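You operate a simulated robot arm through the tools that you are given. There is no shell and no other tool.

You run a simulated robot arm. Do the job below in one go: nothing can be reset, and whatever is moved stays where it is left.

JOB
Put things in order on the top of the seed test bench. At the end: the purple vial from the top of the seed test bench stands where the green seedling stood; the green seedling from the top of the seed test bench stands where the white pestle stood; the white pestle stands where the blue cup stood; the blue cup stands on top of the brown carton (marked "LABELS"); whatever was shut is shut again. Leave all else as you found it, and nothing knocked over.

It is judged by the outcome, as a careful person would: the job done as asked, and still so three seconds after it is handed in. It fails if anything else is knocked over, pushed out of place, dropped, spilled or broken.

ROBOT AND FRAMES
A 7-joint arm with a two-finger gripper, fixed in place. Base frame: the origin is at the foot of the arm, x ahead of it, y to its left, z up; the work surface is at about z = 800. Units: mm, rad, N and s.
With the tool pointing down near the work surface it reaches from about 340 to 720 mm from the base axis. Its first joint turns from -1.152 to 1.152 rad. Payload 2.45 kg.
The TCP is the grasp point between the finger pads, 26 mm short of the fingertips. In the tool frame z runs along the fingers and y along their closing line. The gripper opens to 96 mm. The gripper's body begins 69 mm behind the TCP.
Orientation is told as [roll, pitch, yaw] about the base's x, y, z axes, in that order, counted from this pose: with the fingers straight down and closing along the base's y, the tool's x points along the base's -x, its y along +y and its z along -z.

CONTROLS
- The arm moves only by the tool apply_moves. Its argument "motion" is text: rows parted by semicolons, each of 6 numbers parted by spaces: the shift along the tool's x, y, z in units of 20 mm (1.0 is 20 mm), then the turn, a rotation vector about the tool's x, y, z in units of 5 degrees (1.0 is 5 degrees). In form: tx ty tz rx ry rz; .... A call has 1 to 20 rows; each row shifts and turns the commanded pose from where the row before left it, along the tool's axes as they then stand. "gripper" is the opening in per cent of the stroke, from 0 (shut) to 100 (fully open), set as the call begins (left out, the last holds). A call with a number of a shift or a turn outside -1 to 1 is refused whole. Rows are played at 5 a second. More than 50 mm and 0.15 rad between two rows, or a gripper value outside its range, and nothing of the call is played. A pose out of reach is approached as far as the arm can. The call stops where the force on the tool passes 40 N (or 10 N more than at its start, if that is more) or the arm is blocked; 0.2 s more then pass. Each finger halts on what it meets, pressing with about 27 N; the grip force reading is that of the motor and also rises with nothing between the fingers. The clock runs only during rows and for 0.2 s after the last one: add rows that do not move to give the fingers time. The reply holds the time, the measured pose of the TCP, the force on the tool along the base axes, the opening and the grip force, in the units named above and with some noise, with the torque about the TCP (base axes, N m) and any sound that the robot's microphone picked up.
- Cameras (640 x 400 px; columns grow to the right, rows downward): "scene" is fixed at [171.1, -407.9, 1428.3]; the picture's right is [0.65, -0.76, 0.00], its down [-0.51, -0.44, -0.74] and it looks along [0.56, 0.49, -0.67] (base axes); focal length 311 px, centre (320, 200). "wrist" rides on the gripper at [82, 3, -98] in the tool frame; the picture's right is [-0.04, 1.00, 0.00], its down [-0.73, -0.03, -0.68] and it looks along [-0.68, -0.03, 0.73] (tool axes); focal length 256 px, centre (320, 200). There is no depth. A picture from a camera that has moved, and an enlarged one, comes with that camera's place and axes in the base frame and with its lens. The place of the scene camera against the robot may be out by one fixed shift of up to 18 mm in any direction.
- capture(camera): a new picture of that camera. The clock stands still meanwhile.
- inspect(camera, box): a new picture of the part [left, top, right, bottom] of that camera's present view, enlarged. The clock stands still meanwhile.
- close_job(): hands the job in; it is judged then, once.

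Nothing tells you positions but the pictures and the camera data. Unless the task says otherwise, let go and move clear before handing in.

The tools are called after "Call:" as name(argument=value, ...) on one line, values as JSON. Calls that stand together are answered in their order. apply_moves: Moves the arm, as the interface text tells. Its arguments: {"type":"object","properties":{"motion":{"type":"string"},"gripper":{"type":"number"}},"required":["motion"]} The other tools are called the same way: capture (camera) takes a picture; inspect (camera, box) takes an enlarged picture of a part of a camera's view; close_job () hands the job in.

At the start:

```text
time_s: 0.0
position: [416.6, -155.0, 1108.0]
tool_rot: [-0.001, 0.0, -0.001]
wrist_force: [0.7, 0.2, 0.3]
torque: [0.0, -0.03, 0.0]
grip_width: 96.0
grip_force: 0.1
```

scene: 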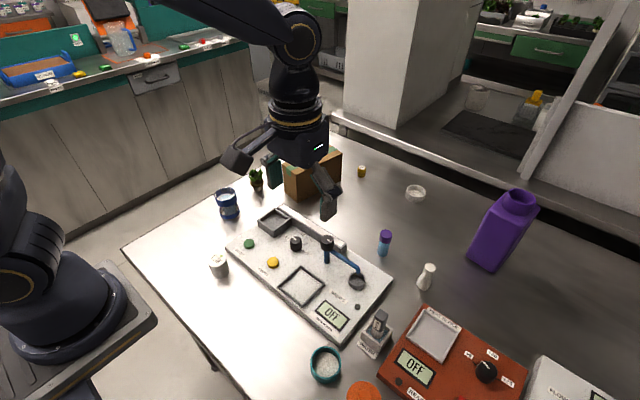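
wrist: 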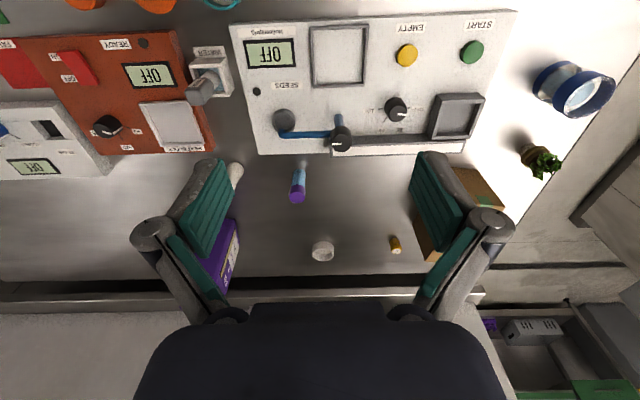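

I see the bench with a grey seed machine, blue cup, green seedling, brown carton, purple-capped vial, a white pestle and other items. First I take closer looks to identify each of them.

Call:
inspect(camera="scene", box=[190, 130, 350, 230])

Call:
inspect(camera="scene", box=[330, 150, 490, 300])

Call:
inspect(camera="wrist", box=[160, 120, 360, 280])

Call:
inspect(camera="wrist", box=[380, 50, 640, 270])

Call:
inspect(camera="scene", box=[190, 200, 430, 390])

```text
4.00 times, centred on (270, 180) of scene
camera zoom: at [171.1, -407.9, 1428.3], right [0.65, -0.76, 0.0], down [-0.51, -0.44, -0.74], along [0.56, 0.49, -0.67], focal length 1244 px, centre (520, 280)
```

zoom: 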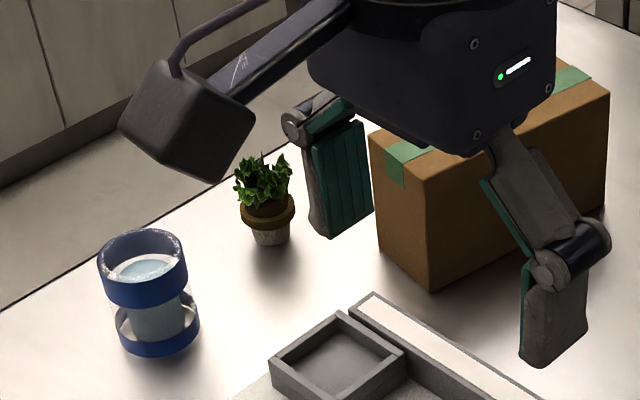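

```text
2.67 times, centred on (410, 225) of scene
camera zoom: at [171.1, -407.9, 1428.3], right [0.65, -0.76, 0.0], down [-0.51, -0.44, -0.74], along [0.56, 0.49, -0.67], focal length 830 px, centre (80, 133)
```

zoom: 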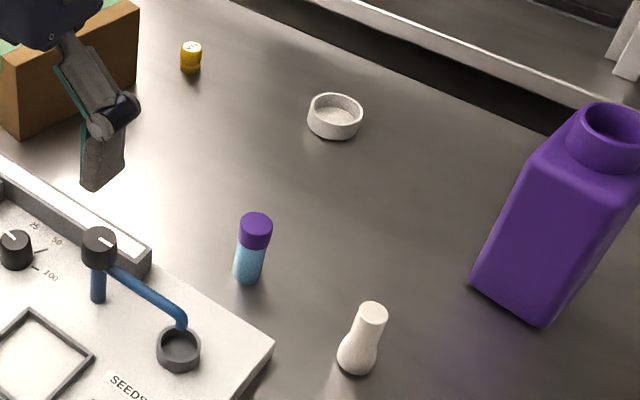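

```text
2.50 times, centred on (260, 200) of wrist
camera zoom: at [335.9, -151.3, 1206.5], right [0.04, 1.0, 0.0], down [0.73, -0.03, 0.68], along [0.68, -0.03, -0.73], focal length 640 px, centre (470, 200)
```

zoom: 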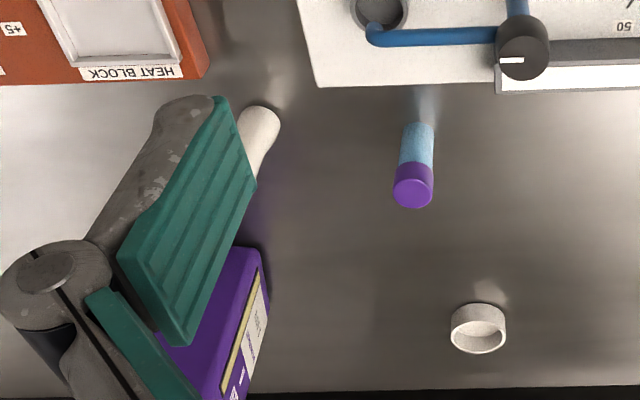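

```text
1.82 times, centred on (510, 160) of wrist
camera zoom: at [335.9, -151.3, 1206.5], right [0.04, 1.0, 0.0], down [0.73, -0.03, 0.68], along [0.68, -0.03, -0.73], focal length 465 px, centre (-26, 273)
```

zoom: 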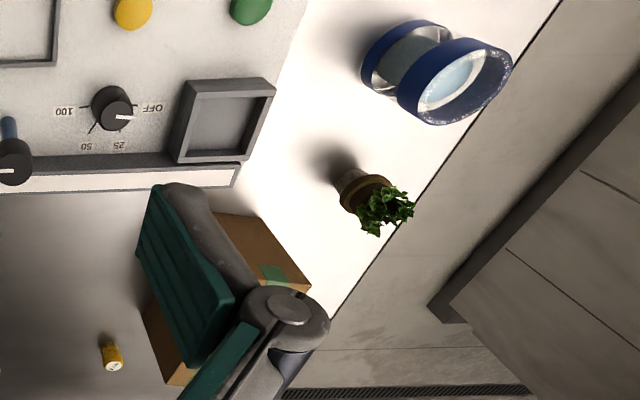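

```text
2.11 times, centred on (310, 295) of scene
camera zoom: at [171.1, -407.9, 1428.3], right [0.65, -0.76, 0.0], down [-0.51, -0.44, -0.74], along [0.56, 0.49, -0.67], focal length 655 px, centre (341, 0)
```

zoom: 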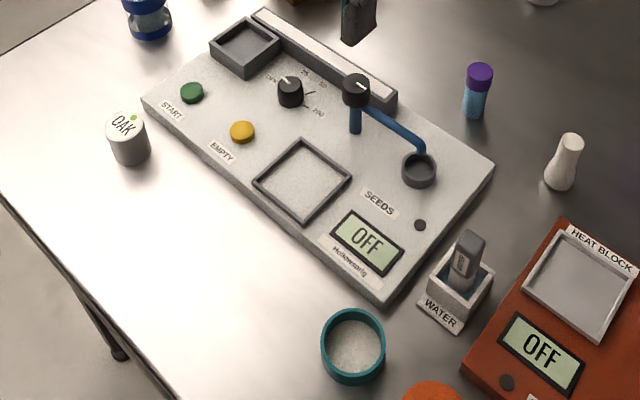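

The objects are identified: cup about (483,211), seedling about (605,231), carton with its near-right corner about (645,94), vial about (635,-204), pestle about (626,-327). I'll move the wrist camera high over the left side for better measurements.

Call:
apply_moves(motion="0.1 0.95 0.1 0 0 0;0.1 0.95 0.1 0 0 0;0.1 0.95 0.1 0 0 0;0.1 0.95 0.1 0 0 0;0.1 0.95 0.1 0 0 0;0.1 0.95 0.1 0 0 0;0.1 0.95 0.1 0 0 0;0.1 0.95 0.1 0 0 0;0.1 0.95 0.1 0 0 0;0.1 0.95 0.1 0 0 0;0.1 0.95 0.1 0 0 0;0.1 0.95 0.1 0 0 0;0.1 0.95 0.1 0 0 0;0.1 0.95 0.1 0 0 0;0.1 0.95 0.1 0 0 0;0.1 0.95 0.1 0 0 0;0.1 0.95 0.1 0 0 0;0 0 0 0 0 0")

Call:
capture(camera="wrist")

Call:
capture(camera="scene")

```text
time_s: 3.8
position: [382.4, 169.5, 1074.9]
tool_rot: [0.0, 0.002, 0.0]
wrist_force: [-0.2, 0.4, 0.3]
torque: [0.02, 0.0, -0.02]
grip_width: 96.0
grip_force: 0.1
```

```text
taken
camera wrist: at [301.6, 172.5, 1172.6], right [0.04, 1.0, 0.0], down [0.73, -0.03, 0.68], along [0.68, -0.03, -0.73], focal length 256 px, centre (320, 200)
```

wrist: 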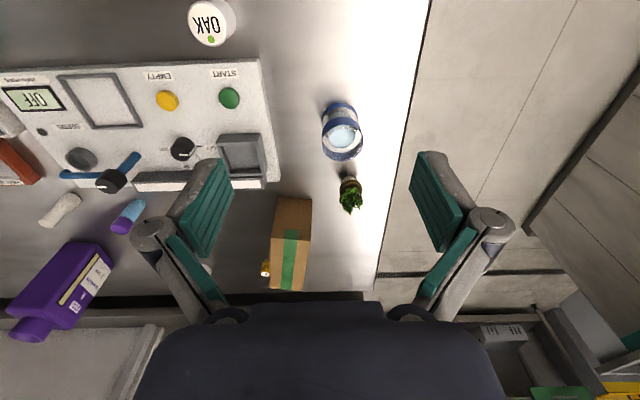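

```text
taken
```

scene: 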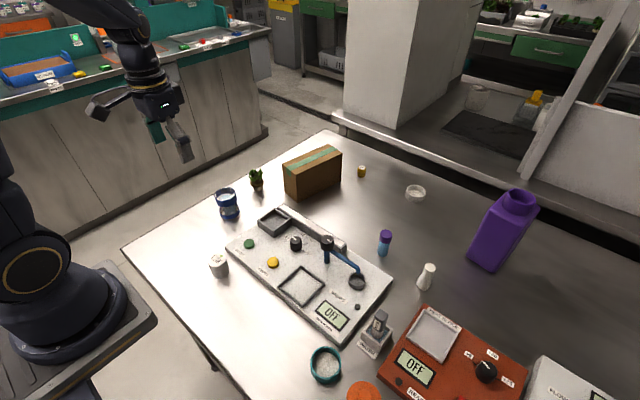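

Now all the relevant objects are in view of the wrist camera. I zoom in to measure the cup, seedling and carton.

Call:
inspect(camera="wrist", box=[230, 80, 420, 300])

Call:
inspect(camera="wrist", box=[300, 90, 400, 220])

Call:
inspect(camera="scene", box=[200, 130, 360, 230])

Call:
inspect(camera="wrist", box=[0, 170, 160, 270])

```text
1.82 times, centred on (325, 190) of wrist
camera zoom: at [301.6, 172.5, 1172.6], right [0.04, 1.0, 0.0], down [0.73, -0.03, 0.68], along [0.68, -0.03, -0.73], focal length 465 px, centre (311, 218)
```

zoom: 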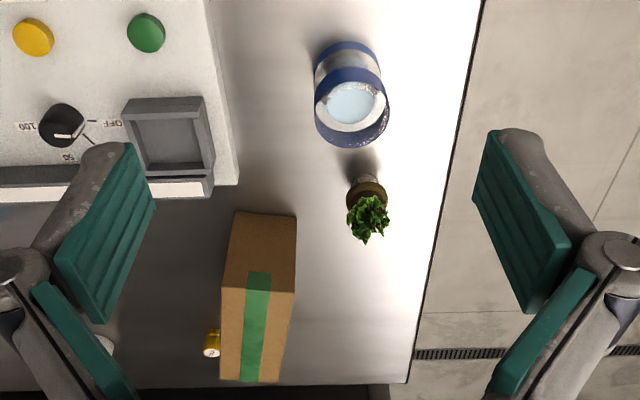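

```text
3.08 times, centred on (350, 155) of wrist
camera zoom: at [301.6, 172.5, 1172.6], right [0.04, 1.0, 0.0], down [0.73, -0.03, 0.68], along [0.68, -0.03, -0.73], focal length 788 px, centre (228, 338)
```

zoom: 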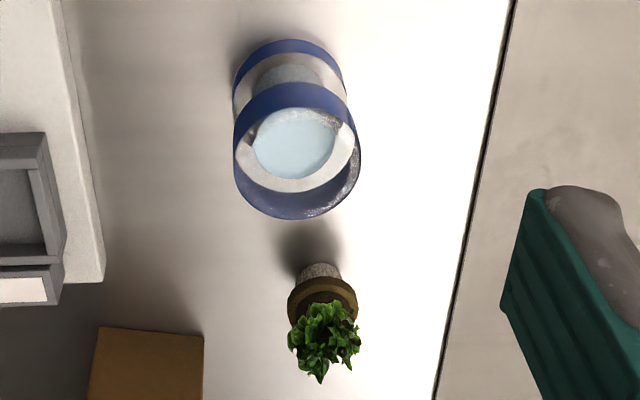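

```text
4.00 times, centred on (280, 180) of scene
camera zoom: at [171.1, -407.8, 1428.3], right [0.65, -0.76, 0.0], down [-0.51, -0.44, -0.74], along [0.56, 0.49, -0.67], focal length 1244 px, centre (480, 280)
```

zoom: 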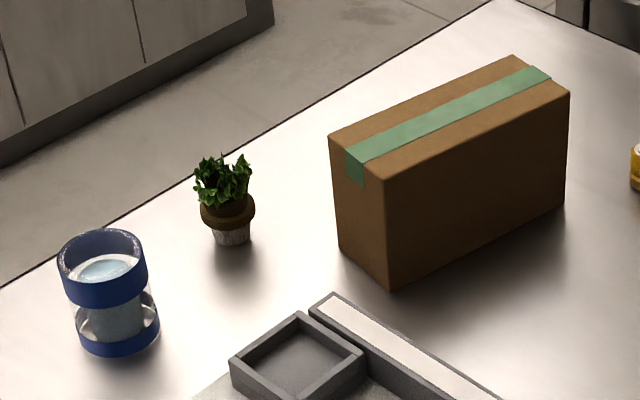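

```text
4.00 times, centred on (80, 220) of wrist
camera zoom: at [301.6, 172.5, 1172.6], right [0.04, 1.0, 0.0], down [0.73, -0.03, 0.68], along [0.68, -0.03, -0.73], focal length 1024 px, centre (1280, 120)
```

zoom: 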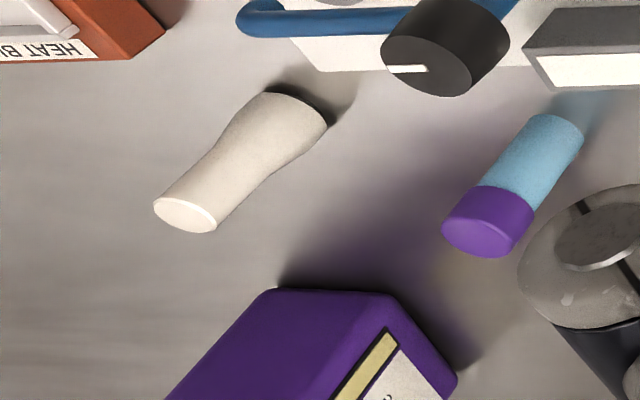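

Best estimates from the wrist view: cup about (482,195) and up to 100 mm tall, seedling about (595,214), carton top about z 905 with its near face at x≈640, y 77–142. I move above the cup to check alignment.

Call:
apply_moves(motion="-0.83 0.217 0.75 0 0 0;-0.83 0.217 0.75 0 0 0;-0.83 0.217 0.75 0 0 0;-0.83 0.217 0.75 0 0 0;-0.83 0.217 0.75 0 0 0;-0.83 0.217 0.75 0 0 0;0 0 0 0 0 0")

Call:
capture(camera="wrist")

Call:
capture(camera="scene")

```text
time_s: 5.4
position: [483.3, 192.9, 984.0]
tool_rot: [-0.001, 0.0, 0.001]
wrist_force: [-0.2, 0.7, -0.5]
torque: [0.01, -0.02, -0.01]
grip_width: 95.9
grip_force: 0.0
```

```text
taken
camera wrist: at [401.5, 197.5, 1082.4], right [0.04, 1.0, 0.0], down [0.73, -0.03, 0.68], along [0.68, -0.03, -0.73], focal length 256 px, centre (320, 200)
```

wrist: 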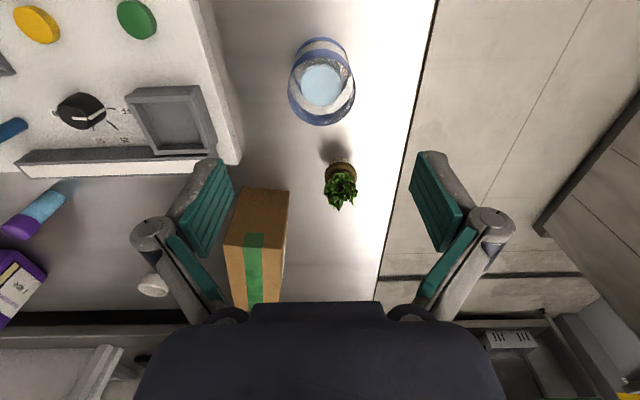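

```text
taken
```

scene: 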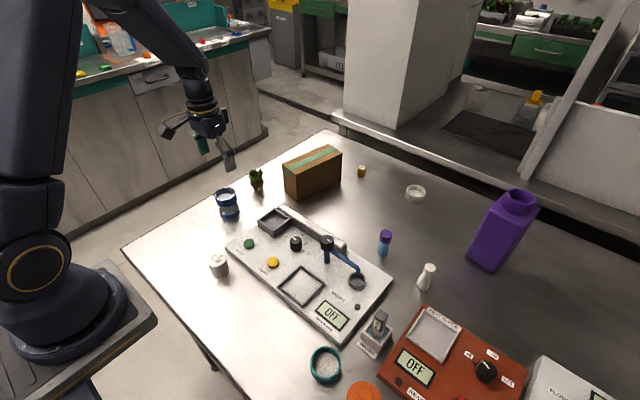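

Call:
inspect(camera="wrist", box=[260, 20, 390, 220])

Call:
inspect(camera="scene", box=[190, 110, 290, 230])

```text
2.00 times, centred on (325, 120) of wrist
camera zoom: at [401.5, 197.5, 1082.4], right [0.04, 1.0, 0.0], down [0.73, -0.03, 0.68], along [0.68, -0.03, -0.73], focal length 512 px, centre (310, 360)
```

zoom: 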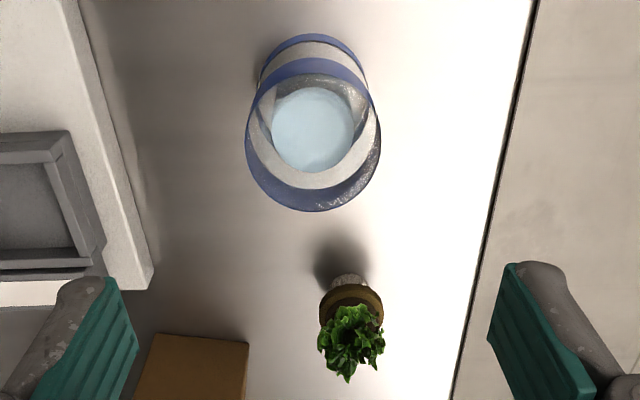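

```text
3.33 times, centred on (240, 170) of scene
camera zoom: at [171.1, -407.9, 1428.3], right [0.65, -0.76, 0.0], down [-0.51, -0.44, -0.74], along [0.56, 0.49, -0.67], focal length 1037 px, centre (587, 300)
```

zoom: 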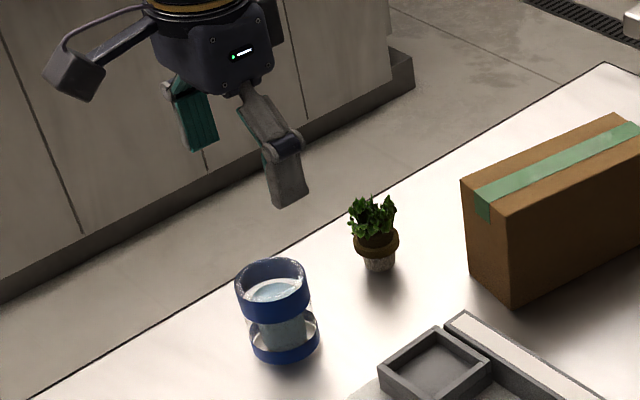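

The cup is well centred under the gripper: diameter about 56 mm, height about 70 mm. I lower around it and close.

Call:
apply_moves(motion="0.05 0.05 0.8 0 0 0;0 0 0.8 0 0 0;0 0 0.8 0 0 0;0 0 0.8 0 0 0;0 0 0.8 0 0 0;0 0 0.8 0 0 0;0 0 0.8 0 0 0;0 0 0.8 0 0 0;0 0 0.8 0 0 0;0 0 0 0 0 0;0 0 0 0 0 0")

Call:
capture(camera="wrist")

Call:
inspect(camera="scene", box=[190, 150, 290, 230])

```text
time_s: 7.8
position: [481.8, 193.9, 839.9]
tool_rot: [0.0, 0.0, 0.0]
wrist_force: [0.3, 0.0, 0.1]
torque: [0.03, -0.02, -0.01]
grip_width: 96.1
grip_force: 0.0
```

```text
taken
camera wrist: at [400.3, 198.3, 938.1], right [0.04, 1.0, 0.0], down [0.73, -0.03, 0.68], along [0.68, -0.03, -0.73], focal length 256 px, centre (320, 200)
```

wrist: 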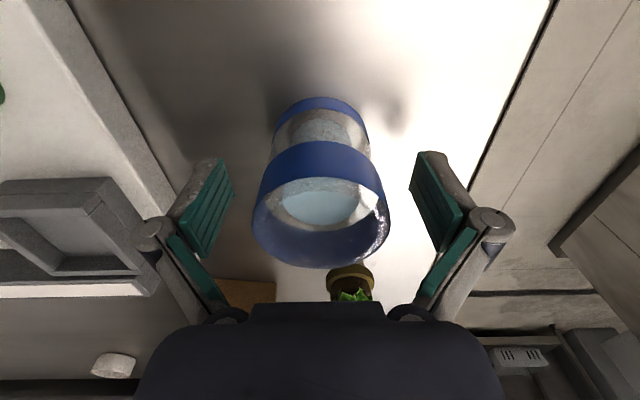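

```text
5.00 times, centred on (240, 190) of scene
camera zoom: at [171.1, -407.9, 1428.3], right [0.65, -0.76, 0.0], down [-0.51, -0.44, -0.74], along [0.56, 0.49, -0.67], focal length 1555 px, centre (720, 250)
```

zoom: 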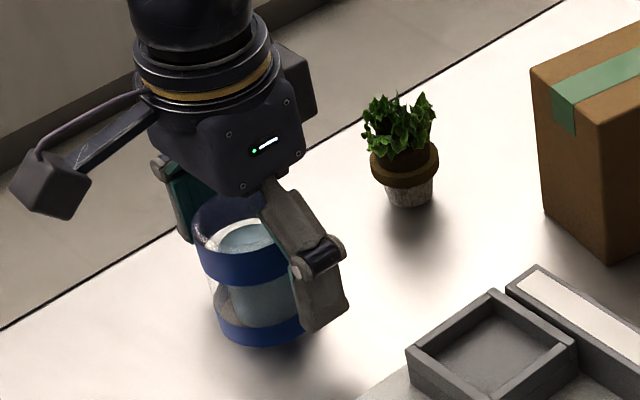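

The fingers straddle the cup evenly. I close the gripper, waiting for it to settle, then lift slightly.

Call:
apply_moves(motion="0 0 0 0 0 0;0 0 0 0 0 0;0 0 0 0 0 0;0 0 0 0 0 0;0 0 0 0 0 0;0 0 0 0 0 0", gripper=30)

Call:
apply_moves(motion="0 0 -0.2 0 0 0;0 0 -0.4 0 0 0;0 0 -0.4 0 0 0;0 0 0 0 0 0")

Call:
capture(camera="wrist")

Call:
inspect(camera="scene", box=[190, 150, 290, 230])

```text
time_s: 9.2
position: [480.9, 195.2, 840.6]
tool_rot: [0.001, 0.0, 0.001]
wrist_force: [-0.2, 0.4, 2.8]
torque: [-0.01, 0.04, -0.03]
grip_width: 53.9
grip_force: 26.8
```

```text
time_s: 10.2
position: [481.2, 195.0, 860.6]
tool_rot: [-0.001, 0.002, 0.002]
wrist_force: [-0.5, 0.6, 0.8]
torque: [0.08, 0.03, -0.01]
grip_width: 53.1
grip_force: 27.5
```

```text
taken
camera wrist: at [400.5, 198.4, 958.7], right [0.04, 1.0, 0.0], down [0.73, -0.03, 0.68], along [0.68, -0.03, -0.73], focal length 256 px, centre (320, 200)
```

wrist: 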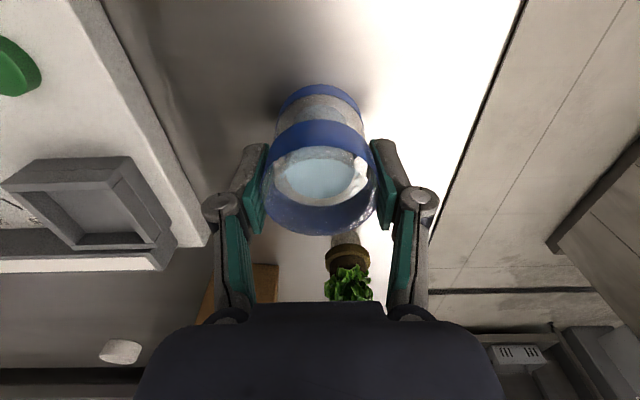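

```text
5.00 times, centred on (240, 190) of scene
camera zoom: at [171.1, -407.9, 1428.3], right [0.65, -0.76, 0.0], down [-0.51, -0.44, -0.74], along [0.56, 0.49, -0.67], focal length 1555 px, centre (720, 250)
```

zoom: 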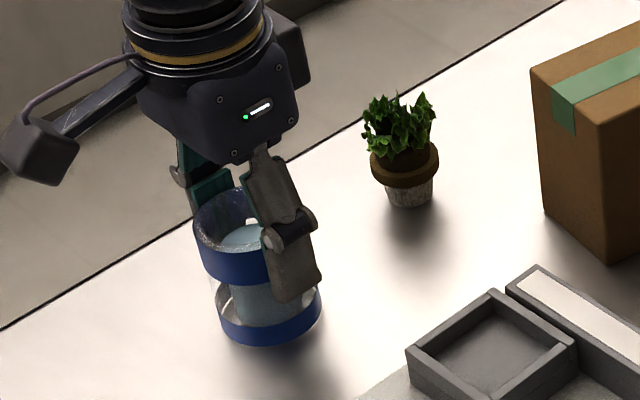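

The arm rose 20 mm but the cup seems to have stayed on the table, so the fingers slipped up along it. The pads are now on the upper blue band, so I test a small slow lift from there.

Call:
apply_moves(motion="0 0 0 0 0 0;0 0 -0.1 0 0 0;0 0 -0.1 0 0 0;0 0 -0.1 0 0 0;0 0 -0.1 0 0 0;0 0 -0.1 0 0 0", gripper=0)

Call:
inspect(camera="wrist", box=[220, 60, 420, 260])

Call:
inspect(camera="scene", box=[190, 150, 290, 230])

```text
time_s: 11.6
position: [482.3, 194.9, 871.2]
tool_rot: [0.0, -0.001, 0.0]
wrist_force: [0.4, -0.1, -0.9]
torque: [-0.01, -0.01, 0.01]
grip_width: 53.6
grip_force: 27.1
```

```text
2.00 times, centred on (320, 160) of wrist
camera zoom: at [400.2, 198.7, 968.7], right [0.04, 1.0, 0.0], down [0.73, -0.03, 0.68], along [0.68, -0.03, -0.73], focal length 512 px, centre (320, 280)
```

zoom: 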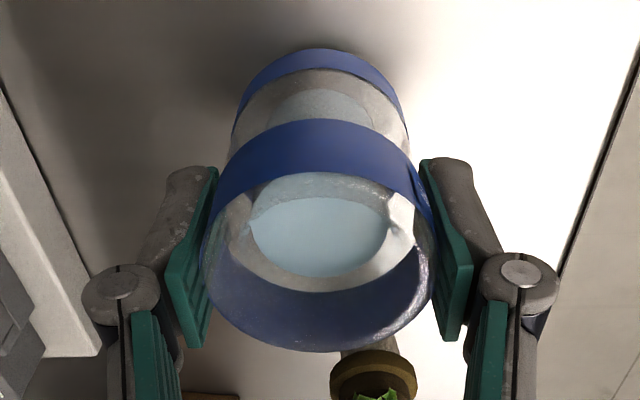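

```text
5.00 times, centred on (240, 190) of scene
camera zoom: at [171.1, -407.9, 1428.3], right [0.65, -0.76, 0.0], down [-0.51, -0.44, -0.74], along [0.56, 0.49, -0.67], focal length 1555 px, centre (720, 250)
```

zoom: 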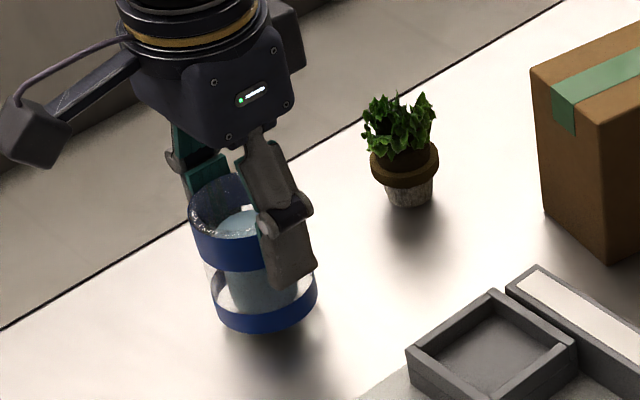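

The grip on the upper blue band holds: the cup rose with the arm this time. I lift it slowly, straight up.

Call:
apply_moves(motion="0 0 -0.2 0 0 0;0 0 -0.4 0 0 0;0 0 -0.5 0 0 0;0 0 -0.5 0 0 0;0 0 -0.5 0 0 0;0 0 -0.5 0 0 0;0 0 -0.5 0 0 0;0 0 -0.5 0 0 0;0 0 -0.5 0 0 0;0 0 -0.5 0 0 0;0 0 -0.5 0 0 0;0 0 -0.5 0 0 0;0 0 -0.5 0 0 0;0 0 -0.4 0 0 0;0 0 -0.2 0 0 0")

Call:
capture(camera="wrist")

Call:
capture(camera="scene")

```text
time_s: 14.8
position: [481.6, 194.4, 1004.9]
tool_rot: [0.0, -0.001, 0.001]
wrist_force: [-0.2, -0.6, -0.6]
torque: [0.03, 0.01, -0.02]
grip_width: 53.0
grip_force: 26.4
```

```text
taken
camera wrist: at [400.3, 198.9, 1102.8], right [0.04, 1.0, 0.0], down [0.73, -0.03, 0.68], along [0.68, -0.03, -0.73], focal length 256 px, centre (320, 200)
```

wrist: 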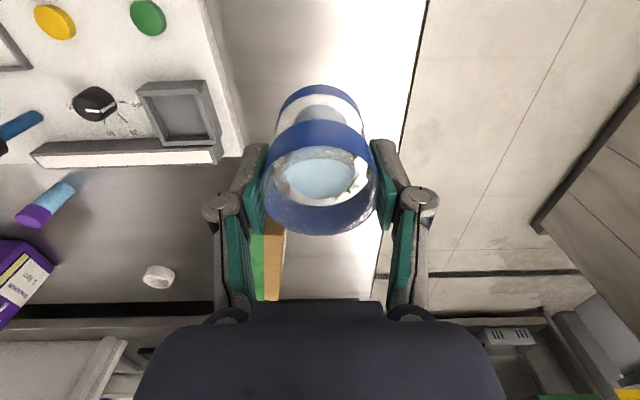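

```text
taken
```

scene: 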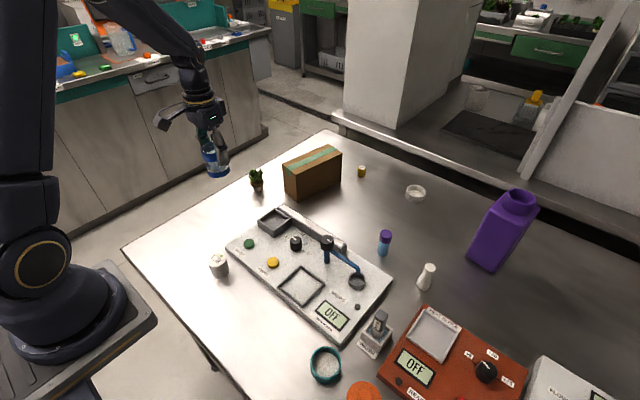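

Cup is held upright at base height about 944. I carry it slowly towards the near end of the carton and check alignment there.

Call:
apply_moves(motion="-0.2 -0.1 0 0 0 0;-0.44 -0.236 0 0 0 0;-0.44 -0.236 0 0 0 0;-0.44 -0.236 0 0 0 0;-0.44 -0.236 0 0 0 0;-0.44 -0.236 0 0 0 0;-0.44 -0.236 0 0 0 0;-0.44 -0.236 0 0 0 0;-0.44 -0.236 0 0 0 0;-0.44 -0.236 0 0 0 0;-0.44 -0.236 0 0 0 0;-0.44 -0.236 0 0 0 0;-0.44 -0.236 0 0 0 0;-0.44 -0.236 0 0 0 0;-0.44 -0.236 0 0 0 0;-0.44 -0.236 0 0 0 0;-0.44 -0.236 0 0 0 0;-0.44 -0.236 0 0 0 0;-0.2 -0.1 0 0 0 0;0 0 0 0 0 0")

Call:
capture(camera="wrist")

Call:
inspect(camera="scene", box=[230, 100, 390, 220])

```text
time_s: 19.0
position: [638.3, 110.1, 1003.7]
tool_rot: [0.0, 0.0, 0.001]
wrist_force: [-0.6, -0.5, -1.0]
torque: [-0.01, 0.0, 0.03]
grip_width: 53.2
grip_force: 27.1
```

```text
taken
camera wrist: at [558.2, 114.6, 1102.2], right [0.04, 1.0, 0.0], down [0.73, -0.03, 0.68], along [0.68, -0.03, -0.73], focal length 256 px, centre (320, 200)
```

wrist: 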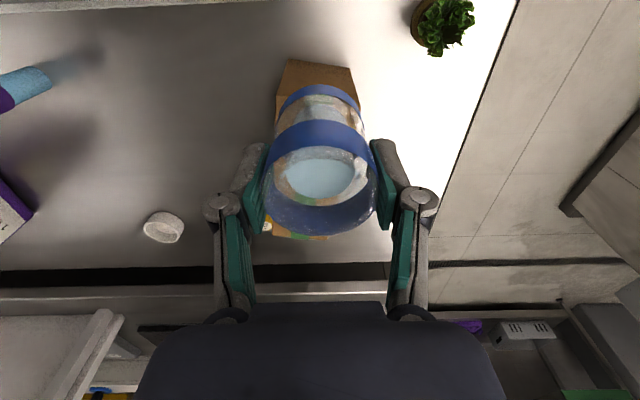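

```text
3.33 times, centred on (310, 160) of scene
camera zoom: at [171.1, -407.9, 1428.3], right [0.65, -0.76, 0.0], down [-0.51, -0.44, -0.74], along [0.56, 0.49, -0.67], focal length 1037 px, centre (353, 333)
```

zoom: 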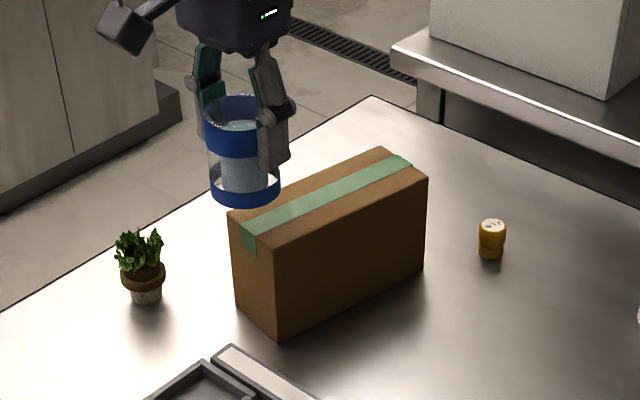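

Call:
inspect(camera="wrist", box=[240, 40, 400, 250])

```text
1.90 times, centred on (320, 145) of wrist
camera zoom: at [558.2, 114.6, 1102.2], right [0.04, 1.0, 0.0], down [0.73, -0.03, 0.68], along [0.68, -0.03, -0.73], focal length 488 px, centre (320, 305)
```

zoom: 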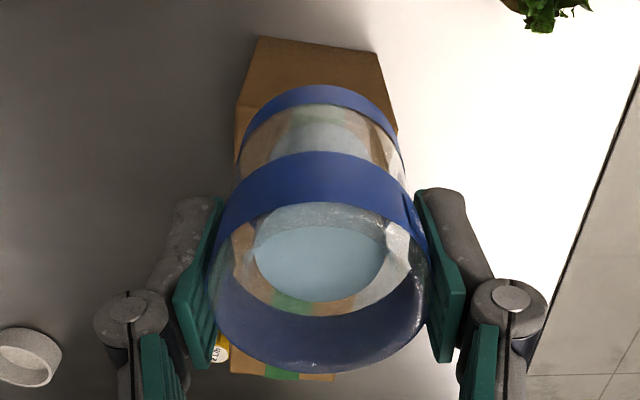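

Carton axis computed: near-face centre about (638,110), long axis tilted about −9°, top about z 903. I move the cup to about 55 mm in from the near end, along the carton's axis.

Call:
apply_moves(motion="-0.2 -0.032 0 0 0 0;-0.38 -0.062 0 0 0 0;-0.38 -0.062 0 0 0 0;-0.38 -0.062 0 0 0 0;-0.38 -0.062 0 0 0 0;-0.38 -0.062 0 0 0 0;-0.38 -0.062 0 0 0 0;-0.2 -0.032 0 0 0 0;0 0 0 0 0 0;0 0 0 0 0 0")

Call:
inspect(camera="wrist", box=[220, 40, 420, 250])

Call:
inspect(camera="scene", box=[230, 100, 390, 220])

```text
time_s: 21.2
position: [692.8, 103.0, 1005.4]
tool_rot: [0.001, 0.002, -0.002]
wrist_force: [0.8, -0.6, -0.8]
torque: [0.01, -0.01, -0.01]
grip_width: 52.6
grip_force: 26.8
```

```text
1.90 times, centred on (320, 145) of wrist
camera zoom: at [611.4, 106.5, 1102.6], right [0.04, 1.0, 0.0], down [0.73, -0.03, 0.68], along [0.68, -0.03, -0.73], focal length 488 px, centre (320, 305)
```

zoom: 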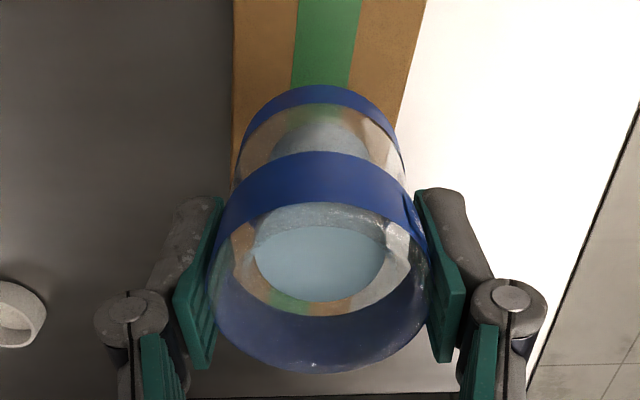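

```text
3.33 times, centred on (310, 160) of scene
camera zoom: at [171.1, -407.9, 1428.3], right [0.65, -0.76, 0.0], down [-0.51, -0.44, -0.74], along [0.56, 0.49, -0.67], focal length 1037 px, centre (353, 333)
```

zoom: 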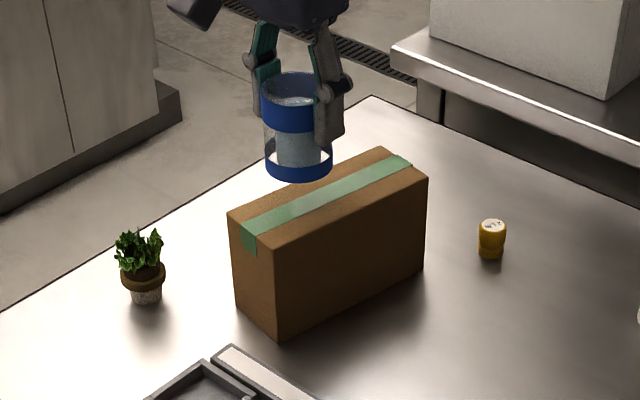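

Reach is good. I shift 2 mm to the right for centring and lower to just above the carton top.

Call:
apply_moves(motion="0 -0.1 0.2 0 0 0;0 0 0.3 0 0 0;0 0 0.3 0 0 0;0 0 0.3 0 0 0;0 0 0.3 0 0 0;0 0 0.2 0 0 0;0 0 0.1 0 0 0;0 0 0 0 0 0")

Call:
inspect(camera="wrist", box=[220, 40, 420, 250])

Call:
inspect(camera="scene", box=[270, 110, 370, 210])

```text
time_s: 23.0
position: [692.0, 101.4, 969.9]
tool_rot: [0.001, -0.001, -0.001]
wrist_force: [0.0, 0.9, -0.7]
torque: [0.03, 0.01, -0.02]
grip_width: 53.0
grip_force: 27.4
```

```text
1.90 times, centred on (320, 145) of wrist
camera zoom: at [611.4, 104.4, 1068.4], right [0.04, 1.0, 0.0], down [0.73, -0.03, 0.68], along [0.68, -0.03, -0.73], focal length 488 px, centre (320, 305)
```

zoom: 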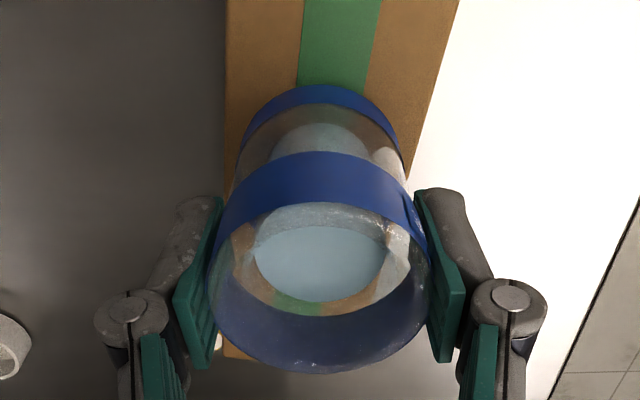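

```text
4.00 times, centred on (320, 160) of scene
camera zoom: at [171.1, -407.9, 1428.3], right [0.65, -0.76, 0.0], down [-0.51, -0.44, -0.74], along [0.56, 0.49, -0.67], focal length 1244 px, centre (320, 360)
```

zoom: 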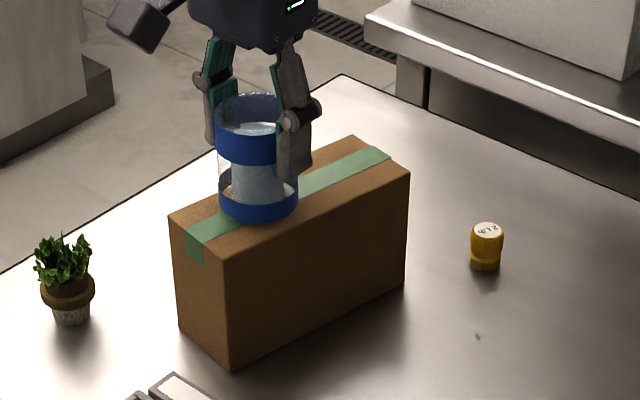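

The cup is centred across the carton. I lower in small steps, watching for contact.

Call:
apply_moves(motion="0 0 0.1 0 0 0;0 0 0.1 0 0 0;0 0 0 0 0 0")

Call:
apply_moves(motion="0 0 0.05 0 0 0;0 0 0 0 0 0")

Call:
apply_moves(motion="0 0 0.05 0 0 0;0 0 0 0 0 0")

```text
time_s: 23.8
position: [692.8, 100.9, 966.0]
tool_rot: [-0.002, 0.001, -0.001]
wrist_force: [0.4, 0.3, -0.3]
torque: [-0.01, -0.01, 0.0]
grip_width: 53.0
grip_force: 27.2
```

```text
time_s: 24.4
position: [693.6, 100.6, 965.5]
tool_rot: [-0.002, 0.001, 0.0]
wrist_force: [0.0, 0.3, 3.2]
torque: [0.11, 0.03, 0.01]
grip_width: 53.0
grip_force: 27.3
```

```text
time_s: 25.0
position: [692.4, 100.8, 964.4]
tool_rot: [0.001, -0.003, 0.0]
wrist_force: [-1.5, -1.1, 12.4]
torque: [0.03, 0.17, -0.02]
grip_width: 53.0
grip_force: 27.1
```

Contact was felt at TCP z≈965.5. I ease back up 1 mm, then open and check.

Call:
apply_moves(motion="0 0 -0.04 0 0 0;0 0 0 0 0 0")

Call:
apply_moves(motion="0 0 0 0 0 0;0 0 0 0 0 0;0 0 0 0 0 0;0 0 0 0 0 0", gripper=90)

Call:
inspect(camera="wrist", box=[180, 40, 460, 250])

Call:
inspect(camera="scene", box=[270, 110, 370, 210])

```text
time_s: 25.6
position: [692.5, 101.3, 965.1]
tool_rot: [-0.001, -0.002, -0.001]
wrist_force: [1.8, 0.0, 10.1]
torque: [0.06, -0.05, -0.03]
grip_width: 53.1
grip_force: 26.7
```

```text
time_s: 26.6
position: [693.0, 100.5, 965.5]
tool_rot: [-0.001, -0.001, 0.0]
wrist_force: [-0.4, -0.4, 0.6]
torque: [0.01, 0.01, -0.02]
grip_width: 86.1
grip_force: 0.1
```

```text
1.90 times, centred on (320, 145) of wrist
camera zoom: at [611.4, 104.5, 1063.3], right [0.04, 1.0, 0.0], down [0.73, -0.03, 0.68], along [0.68, -0.03, -0.73], focal length 488 px, centre (320, 305)
```

zoom: 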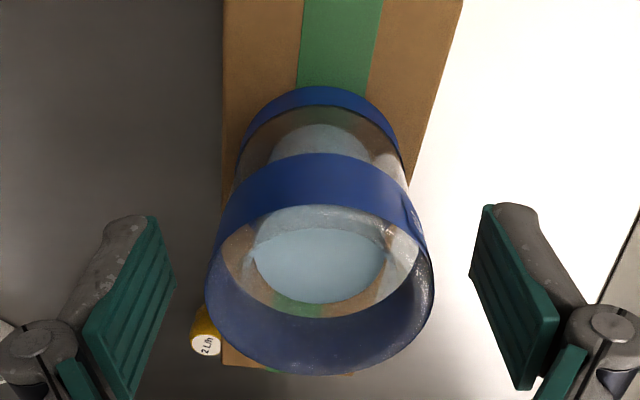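

```text
4.00 times, centred on (320, 160) of scene
camera zoom: at [171.1, -407.9, 1428.3], right [0.65, -0.76, 0.0], down [-0.51, -0.44, -0.74], along [0.56, 0.49, -0.67], focal length 1244 px, centre (320, 360)
```

zoom: 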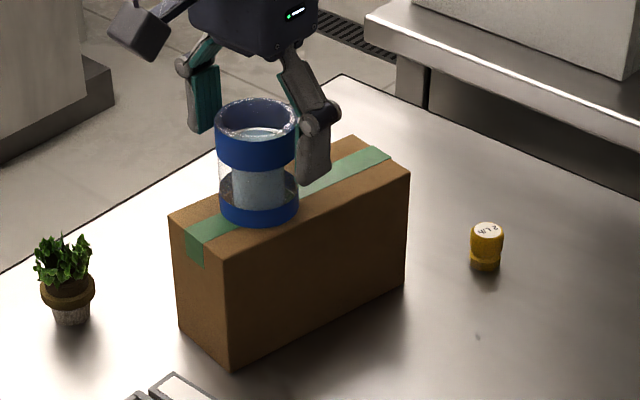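

The cup stands on the carton, centred. I rise straight up and travel to the pestle area.

Call:
apply_moves(motion="0 0 -0.5 0 0 0;0 0 -1 0 0 0;0 0 -1 0 0 0;0 0 -1 0 0 0;0.6 -0.5 0 0 0 0;0.6 -0.95 0 0 0 0;0.6 -0.95 0 0 0 0;0.6 -0.95 0 0 0 0;0.6 -0.95 0 0 0 0;0.6 -0.95 0 0 0 0;0.6 -0.95 0 0 0 0;0.6 -0.95 0 0 0 0;0.6 -0.95 0 0 0 0;0.6 -0.95 0 0 0 0;0.6 -0.95 0 0 0 0;0 -0.95 0 0 0 0;0 -0.95 0 0 0 0;0 -0.95 0 0 0 0;0 -0.95 0 0 0 0;0 -0.95 0 0 0 0")

Call:
apply_moves(motion="0 -0.95 0 0 0 0;0 -0.95 0 0 0 0;0 -0.95 0 0 0 0;0 -0.95 0 0 0 0;0 -0.95 0 0 0 0;0 -0.95 0 0 0 0;0 0 0 0 0 0")

Call:
capture(camera="wrist")

Call:
capture(camera="scene")

```text
time_s: 30.8
position: [561.8, -194.6, 1035.4]
tool_rot: [0.001, -0.001, 0.002]
wrist_force: [0.2, 0.1, 0.4]
torque: [0.02, -0.02, -0.02]
grip_width: 86.2
grip_force: 0.1
```

```text
time_s: 32.4
position: [561.9, -308.1, 1035.2]
tool_rot: [0.0, 0.0, 0.002]
wrist_force: [1.0, 0.1, 0.1]
torque: [0.03, -0.03, 0.01]
grip_width: 86.5
grip_force: 0.1
```

```text
taken
camera wrist: at [480.0, -304.7, 1133.1], right [0.04, 1.0, 0.0], down [0.73, -0.03, 0.68], along [0.68, -0.03, -0.73], focal length 256 px, centre (320, 200)
```

wrist: 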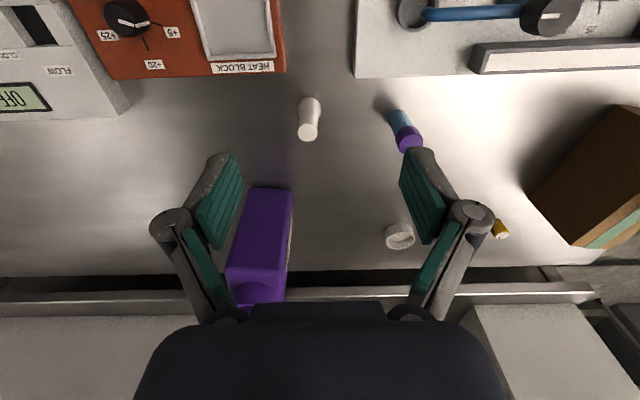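

```text
taken
```

scene: 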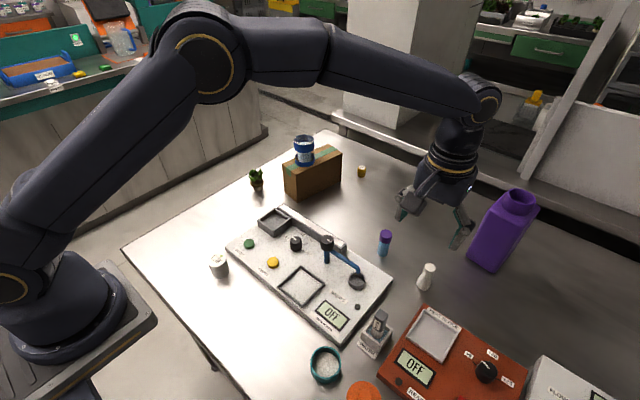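

Call:
inspect(camera="wrist", box=[280, 80, 440, 180])

Call:
inspect(camera="scene", box=[360, 210, 460, 310])

```text
4.00 times, centred on (360, 130) of wrist
camera zoom: at [480.0, -304.7, 1133.1], right [0.04, 1.0, 0.0], down [0.73, -0.03, 0.68], along [0.68, -0.03, -0.73], focal length 1024 px, centre (160, 480)
```

zoom: 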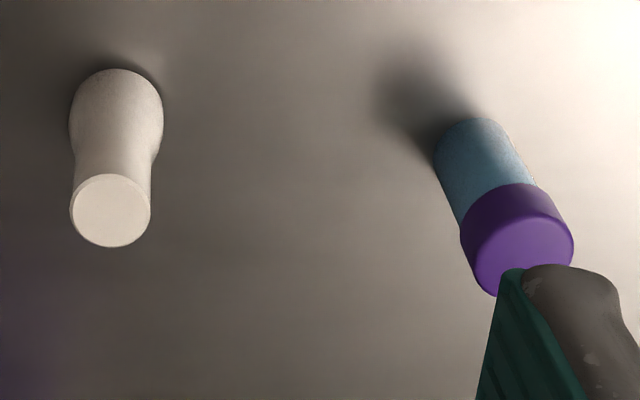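

```text
4.00 times, centred on (410, 260) of scene
camera zoom: at [171.1, -407.9, 1428.3], right [0.65, -0.76, 0.0], down [-0.51, -0.44, -0.74], along [0.56, 0.49, -0.67], focal length 1244 px, centre (-40, -40)
```

zoom: 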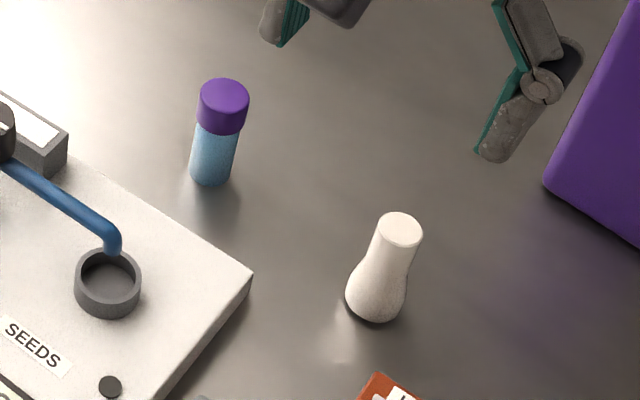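

Pestle is at about (620,−325), about 71 mm tall; the vial is at about (637,−206). I move above the pestle and check.

Call:
apply_moves(motion="-0.726 -0.21 0.94 0 0 0;-0.726 -0.21 0.94 0 0 0;-0.726 -0.21 0.94 0 0 0;-0.726 -0.21 0.94 0 0 0;0 0 0 0 0 0;0 0 0 0 0 0")

Call:
inspect(camera="wrist", box=[220, 20, 420, 200])

```text
time_s: 33.8
position: [619.7, -325.3, 959.7]
tool_rot: [0.0, -0.002, 0.001]
wrist_force: [0.5, -0.4, 0.6]
torque: [0.03, 0.01, -0.02]
grip_width: 86.4
grip_force: 0.0
```

```text
2.22 times, centred on (320, 110) of wrist
camera zoom: at [538.1, -321.7, 1058.7], right [0.04, 1.0, 0.0], down [0.73, -0.03, 0.68], along [0.68, -0.03, -0.73], focal length 569 px, centre (320, 400)
```

zoom: 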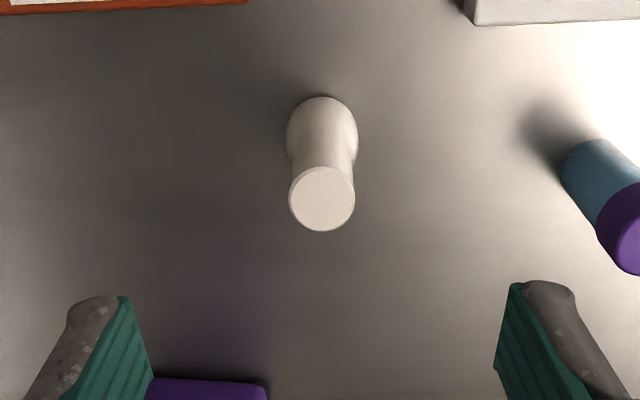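

Aligned within about a millimetre. I lower to neck height (z≈860), then close and wait.

Call:
apply_moves(motion="0 0.05 0.83 0 0 0;0 0 0.83 0 0 0;0 0 0.83 0 0 0;0 0 0.83 0 0 0;0 0 0.83 0 0 0;0 0 0.83 0 0 0;0 0 0 0 0 0")

Call:
inspect(camera="wrist", box=[180, 60, 460, 260])

Call:
inspect(camera="scene", box=[370, 200, 470, 310])

```text
time_s: 35.4
position: [617.4, -324.6, 860.4]
tool_rot: [0.0, 0.001, 0.0]
wrist_force: [1.3, 0.0, 0.5]
torque: [0.0, 0.03, -0.02]
grip_width: 86.6
grip_force: 0.1
```

```text
2.00 times, centred on (320, 160) of wrist
camera zoom: at [537.5, -321.1, 958.7], right [0.04, 1.0, 0.0], down [0.73, -0.03, 0.68], along [0.68, -0.03, -0.73], focal length 512 px, centre (320, 280)
```

zoom: 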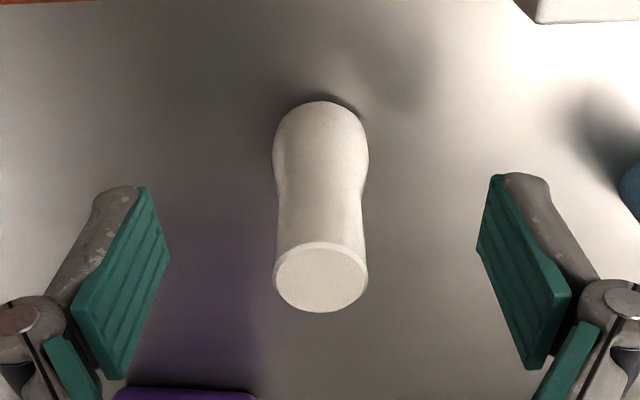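

```text
3.64 times, centred on (420, 255) of scene
camera zoom: at [171.1, -407.9, 1428.3], right [0.65, -0.76, 0.0], down [-0.51, -0.44, -0.74], along [0.56, 0.49, -0.67], focal length 1131 px, centre (-44, 0)
```

zoom: 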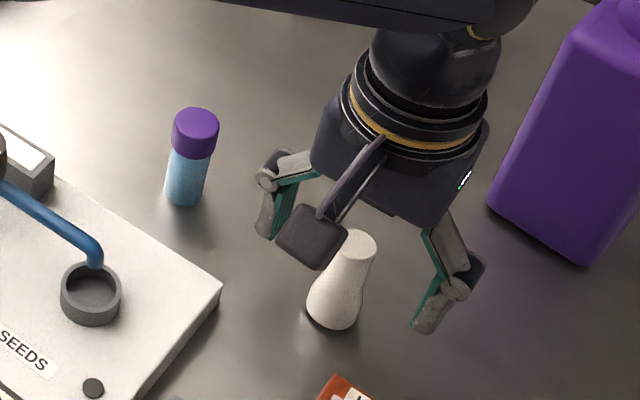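

Call:
apply_moves(motion="0 0 0 0 0 0;0 0 0 0 0 0;0 0 0 0 0 0;0 0 0 0 0 0;0 0 0 0 0 0;0 0 0 0 0 0", gripper=5)

Call:
apply_moves(motion="0 0 -0.1 0 0 0;0 0 -0.2 0 0 0;0 0 -0.2 0 0 0;0 0 0 0 0 0")

Call:
inspect(camera="wrist", box=[180, 60, 460, 260])

Call:
inspect(camera="scene", box=[370, 200, 470, 310])

```text
time_s: 36.8
position: [618.5, -323.8, 860.7]
tool_rot: [-0.001, 0.001, -0.001]
wrist_force: [-0.9, -0.5, 0.4]
torque: [-0.02, 0.03, -0.01]
grip_width: 21.9
grip_force: 27.0
```

```text
time_s: 37.8
position: [619.8, -324.5, 870.3]
tool_rot: [0.0, 0.0, 0.0]
wrist_force: [-0.5, 0.2, -0.1]
torque: [-0.01, -0.02, 0.02]
grip_width: 22.0
grip_force: 27.1
```

```text
2.00 times, centred on (320, 160) of wrist
camera zoom: at [537.6, -320.8, 969.1], right [0.04, 1.0, 0.0], down [0.73, -0.03, 0.68], along [0.68, -0.03, -0.73], focal length 512 px, centre (320, 280)
```

zoom: 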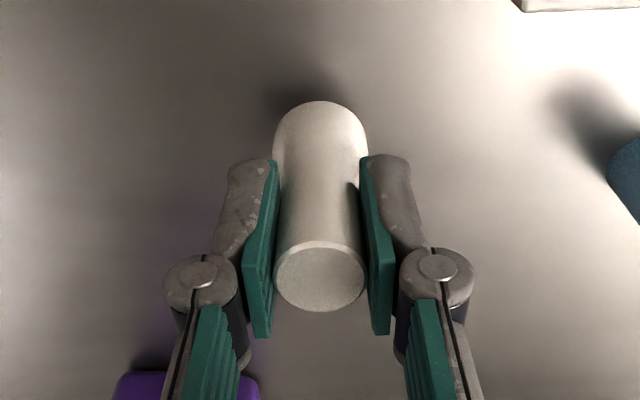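

```text
3.64 times, centred on (420, 255) of scene
camera zoom: at [171.1, -407.9, 1428.3], right [0.65, -0.76, 0.0], down [-0.51, -0.44, -0.74], along [0.56, 0.49, -0.67], focal length 1131 px, centre (-44, 0)
```

zoom: 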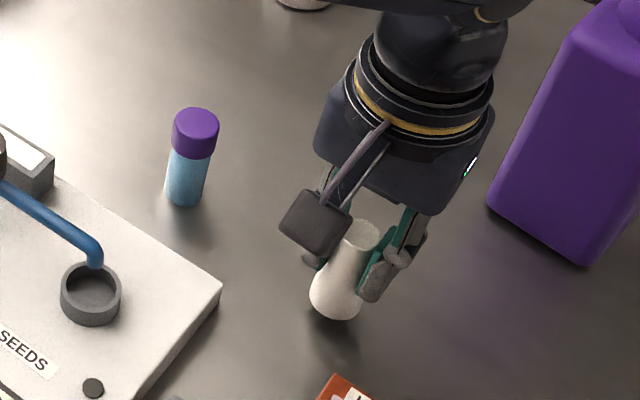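

The pestle is firmly held. I lift it to a safe height, then carry it to the cup's former place (481.5, 195).

Call:
apply_moves(motion="0 0 -0.5 0 0 0;0 0 -0.8 0 0 0;0 0 -0.8 0 0 0;0 0 -0.8 0 0 0;0 0 -0.8 0 0 0;0 0 -0.8 0 0 0;0 0 -0.8 0 0 0;0 0 -0.8 0 0 0;0 0 -0.8 0 0 0;0 0 -0.6 0 0 0;0 0 0 0 0 0")

Call:
apply_moves(motion="0.1 0.4 0 0 0 0;0.25 0.85 0 0 0 0;0.25 0.85 0 0 0 0;0.25 0.85 0 0 0 0;0.25 0.85 0 0 0 0;0.25 0.85 0 0 0 0;0.25 0.85 0 0 0 0;0.25 0.85 0 0 0 0;0.25 0.85 0 0 0 0;0.25 0.85 0 0 0 0;0.25 0.85 0 0 0 0;0.25 0.85 0 0 0 0;0.25 0.85 0 0 0 0;0.25 0.85 0 0 0 0;0.25 0.85 0 0 0 0;0.25 0.85 0 0 0 0;0.25 0.85 0 0 0 0;0.25 0.85 0 0 0 0;0.1 0.4 0 0 0 0;0 0 0 0 0 0")

Call:
capture(camera="scene")

Call:
capture(camera="wrist")

```text
time_s: 40.2
position: [620.2, -324.7, 1020.1]
tool_rot: [0.0, 0.0, -0.001]
wrist_force: [-0.5, -0.8, -1.3]
torque: [-0.01, -0.01, -0.01]
grip_width: 22.1
grip_force: 26.9
```

```text
time_s: 44.4
position: [530.6, -19.8, 1020.6]
tool_rot: [0.001, 0.001, 0.001]
wrist_force: [0.2, 0.1, -1.3]
torque: [0.02, -0.03, 0.03]
grip_width: 22.1
grip_force: 27.0
```

```text
taken
```

scene: 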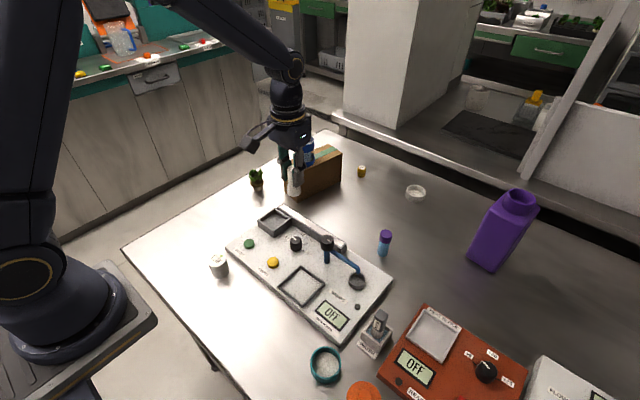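

```text
taken
camera wrist: at [448.6, -15.5, 1118.5], right [0.04, 1.0, 0.0], down [0.73, -0.03, 0.68], along [0.68, -0.03, -0.73], focal length 256 px, centre (320, 200)
```

wrist: 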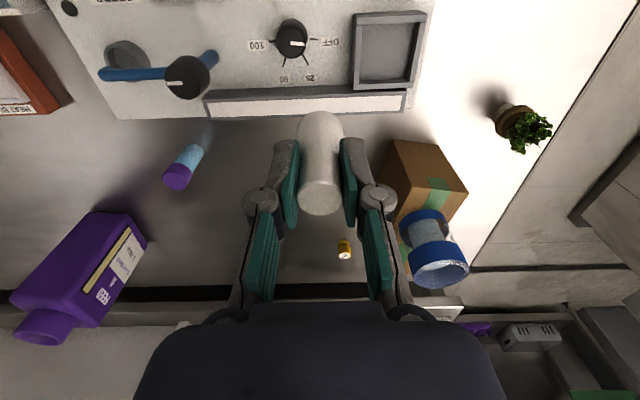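

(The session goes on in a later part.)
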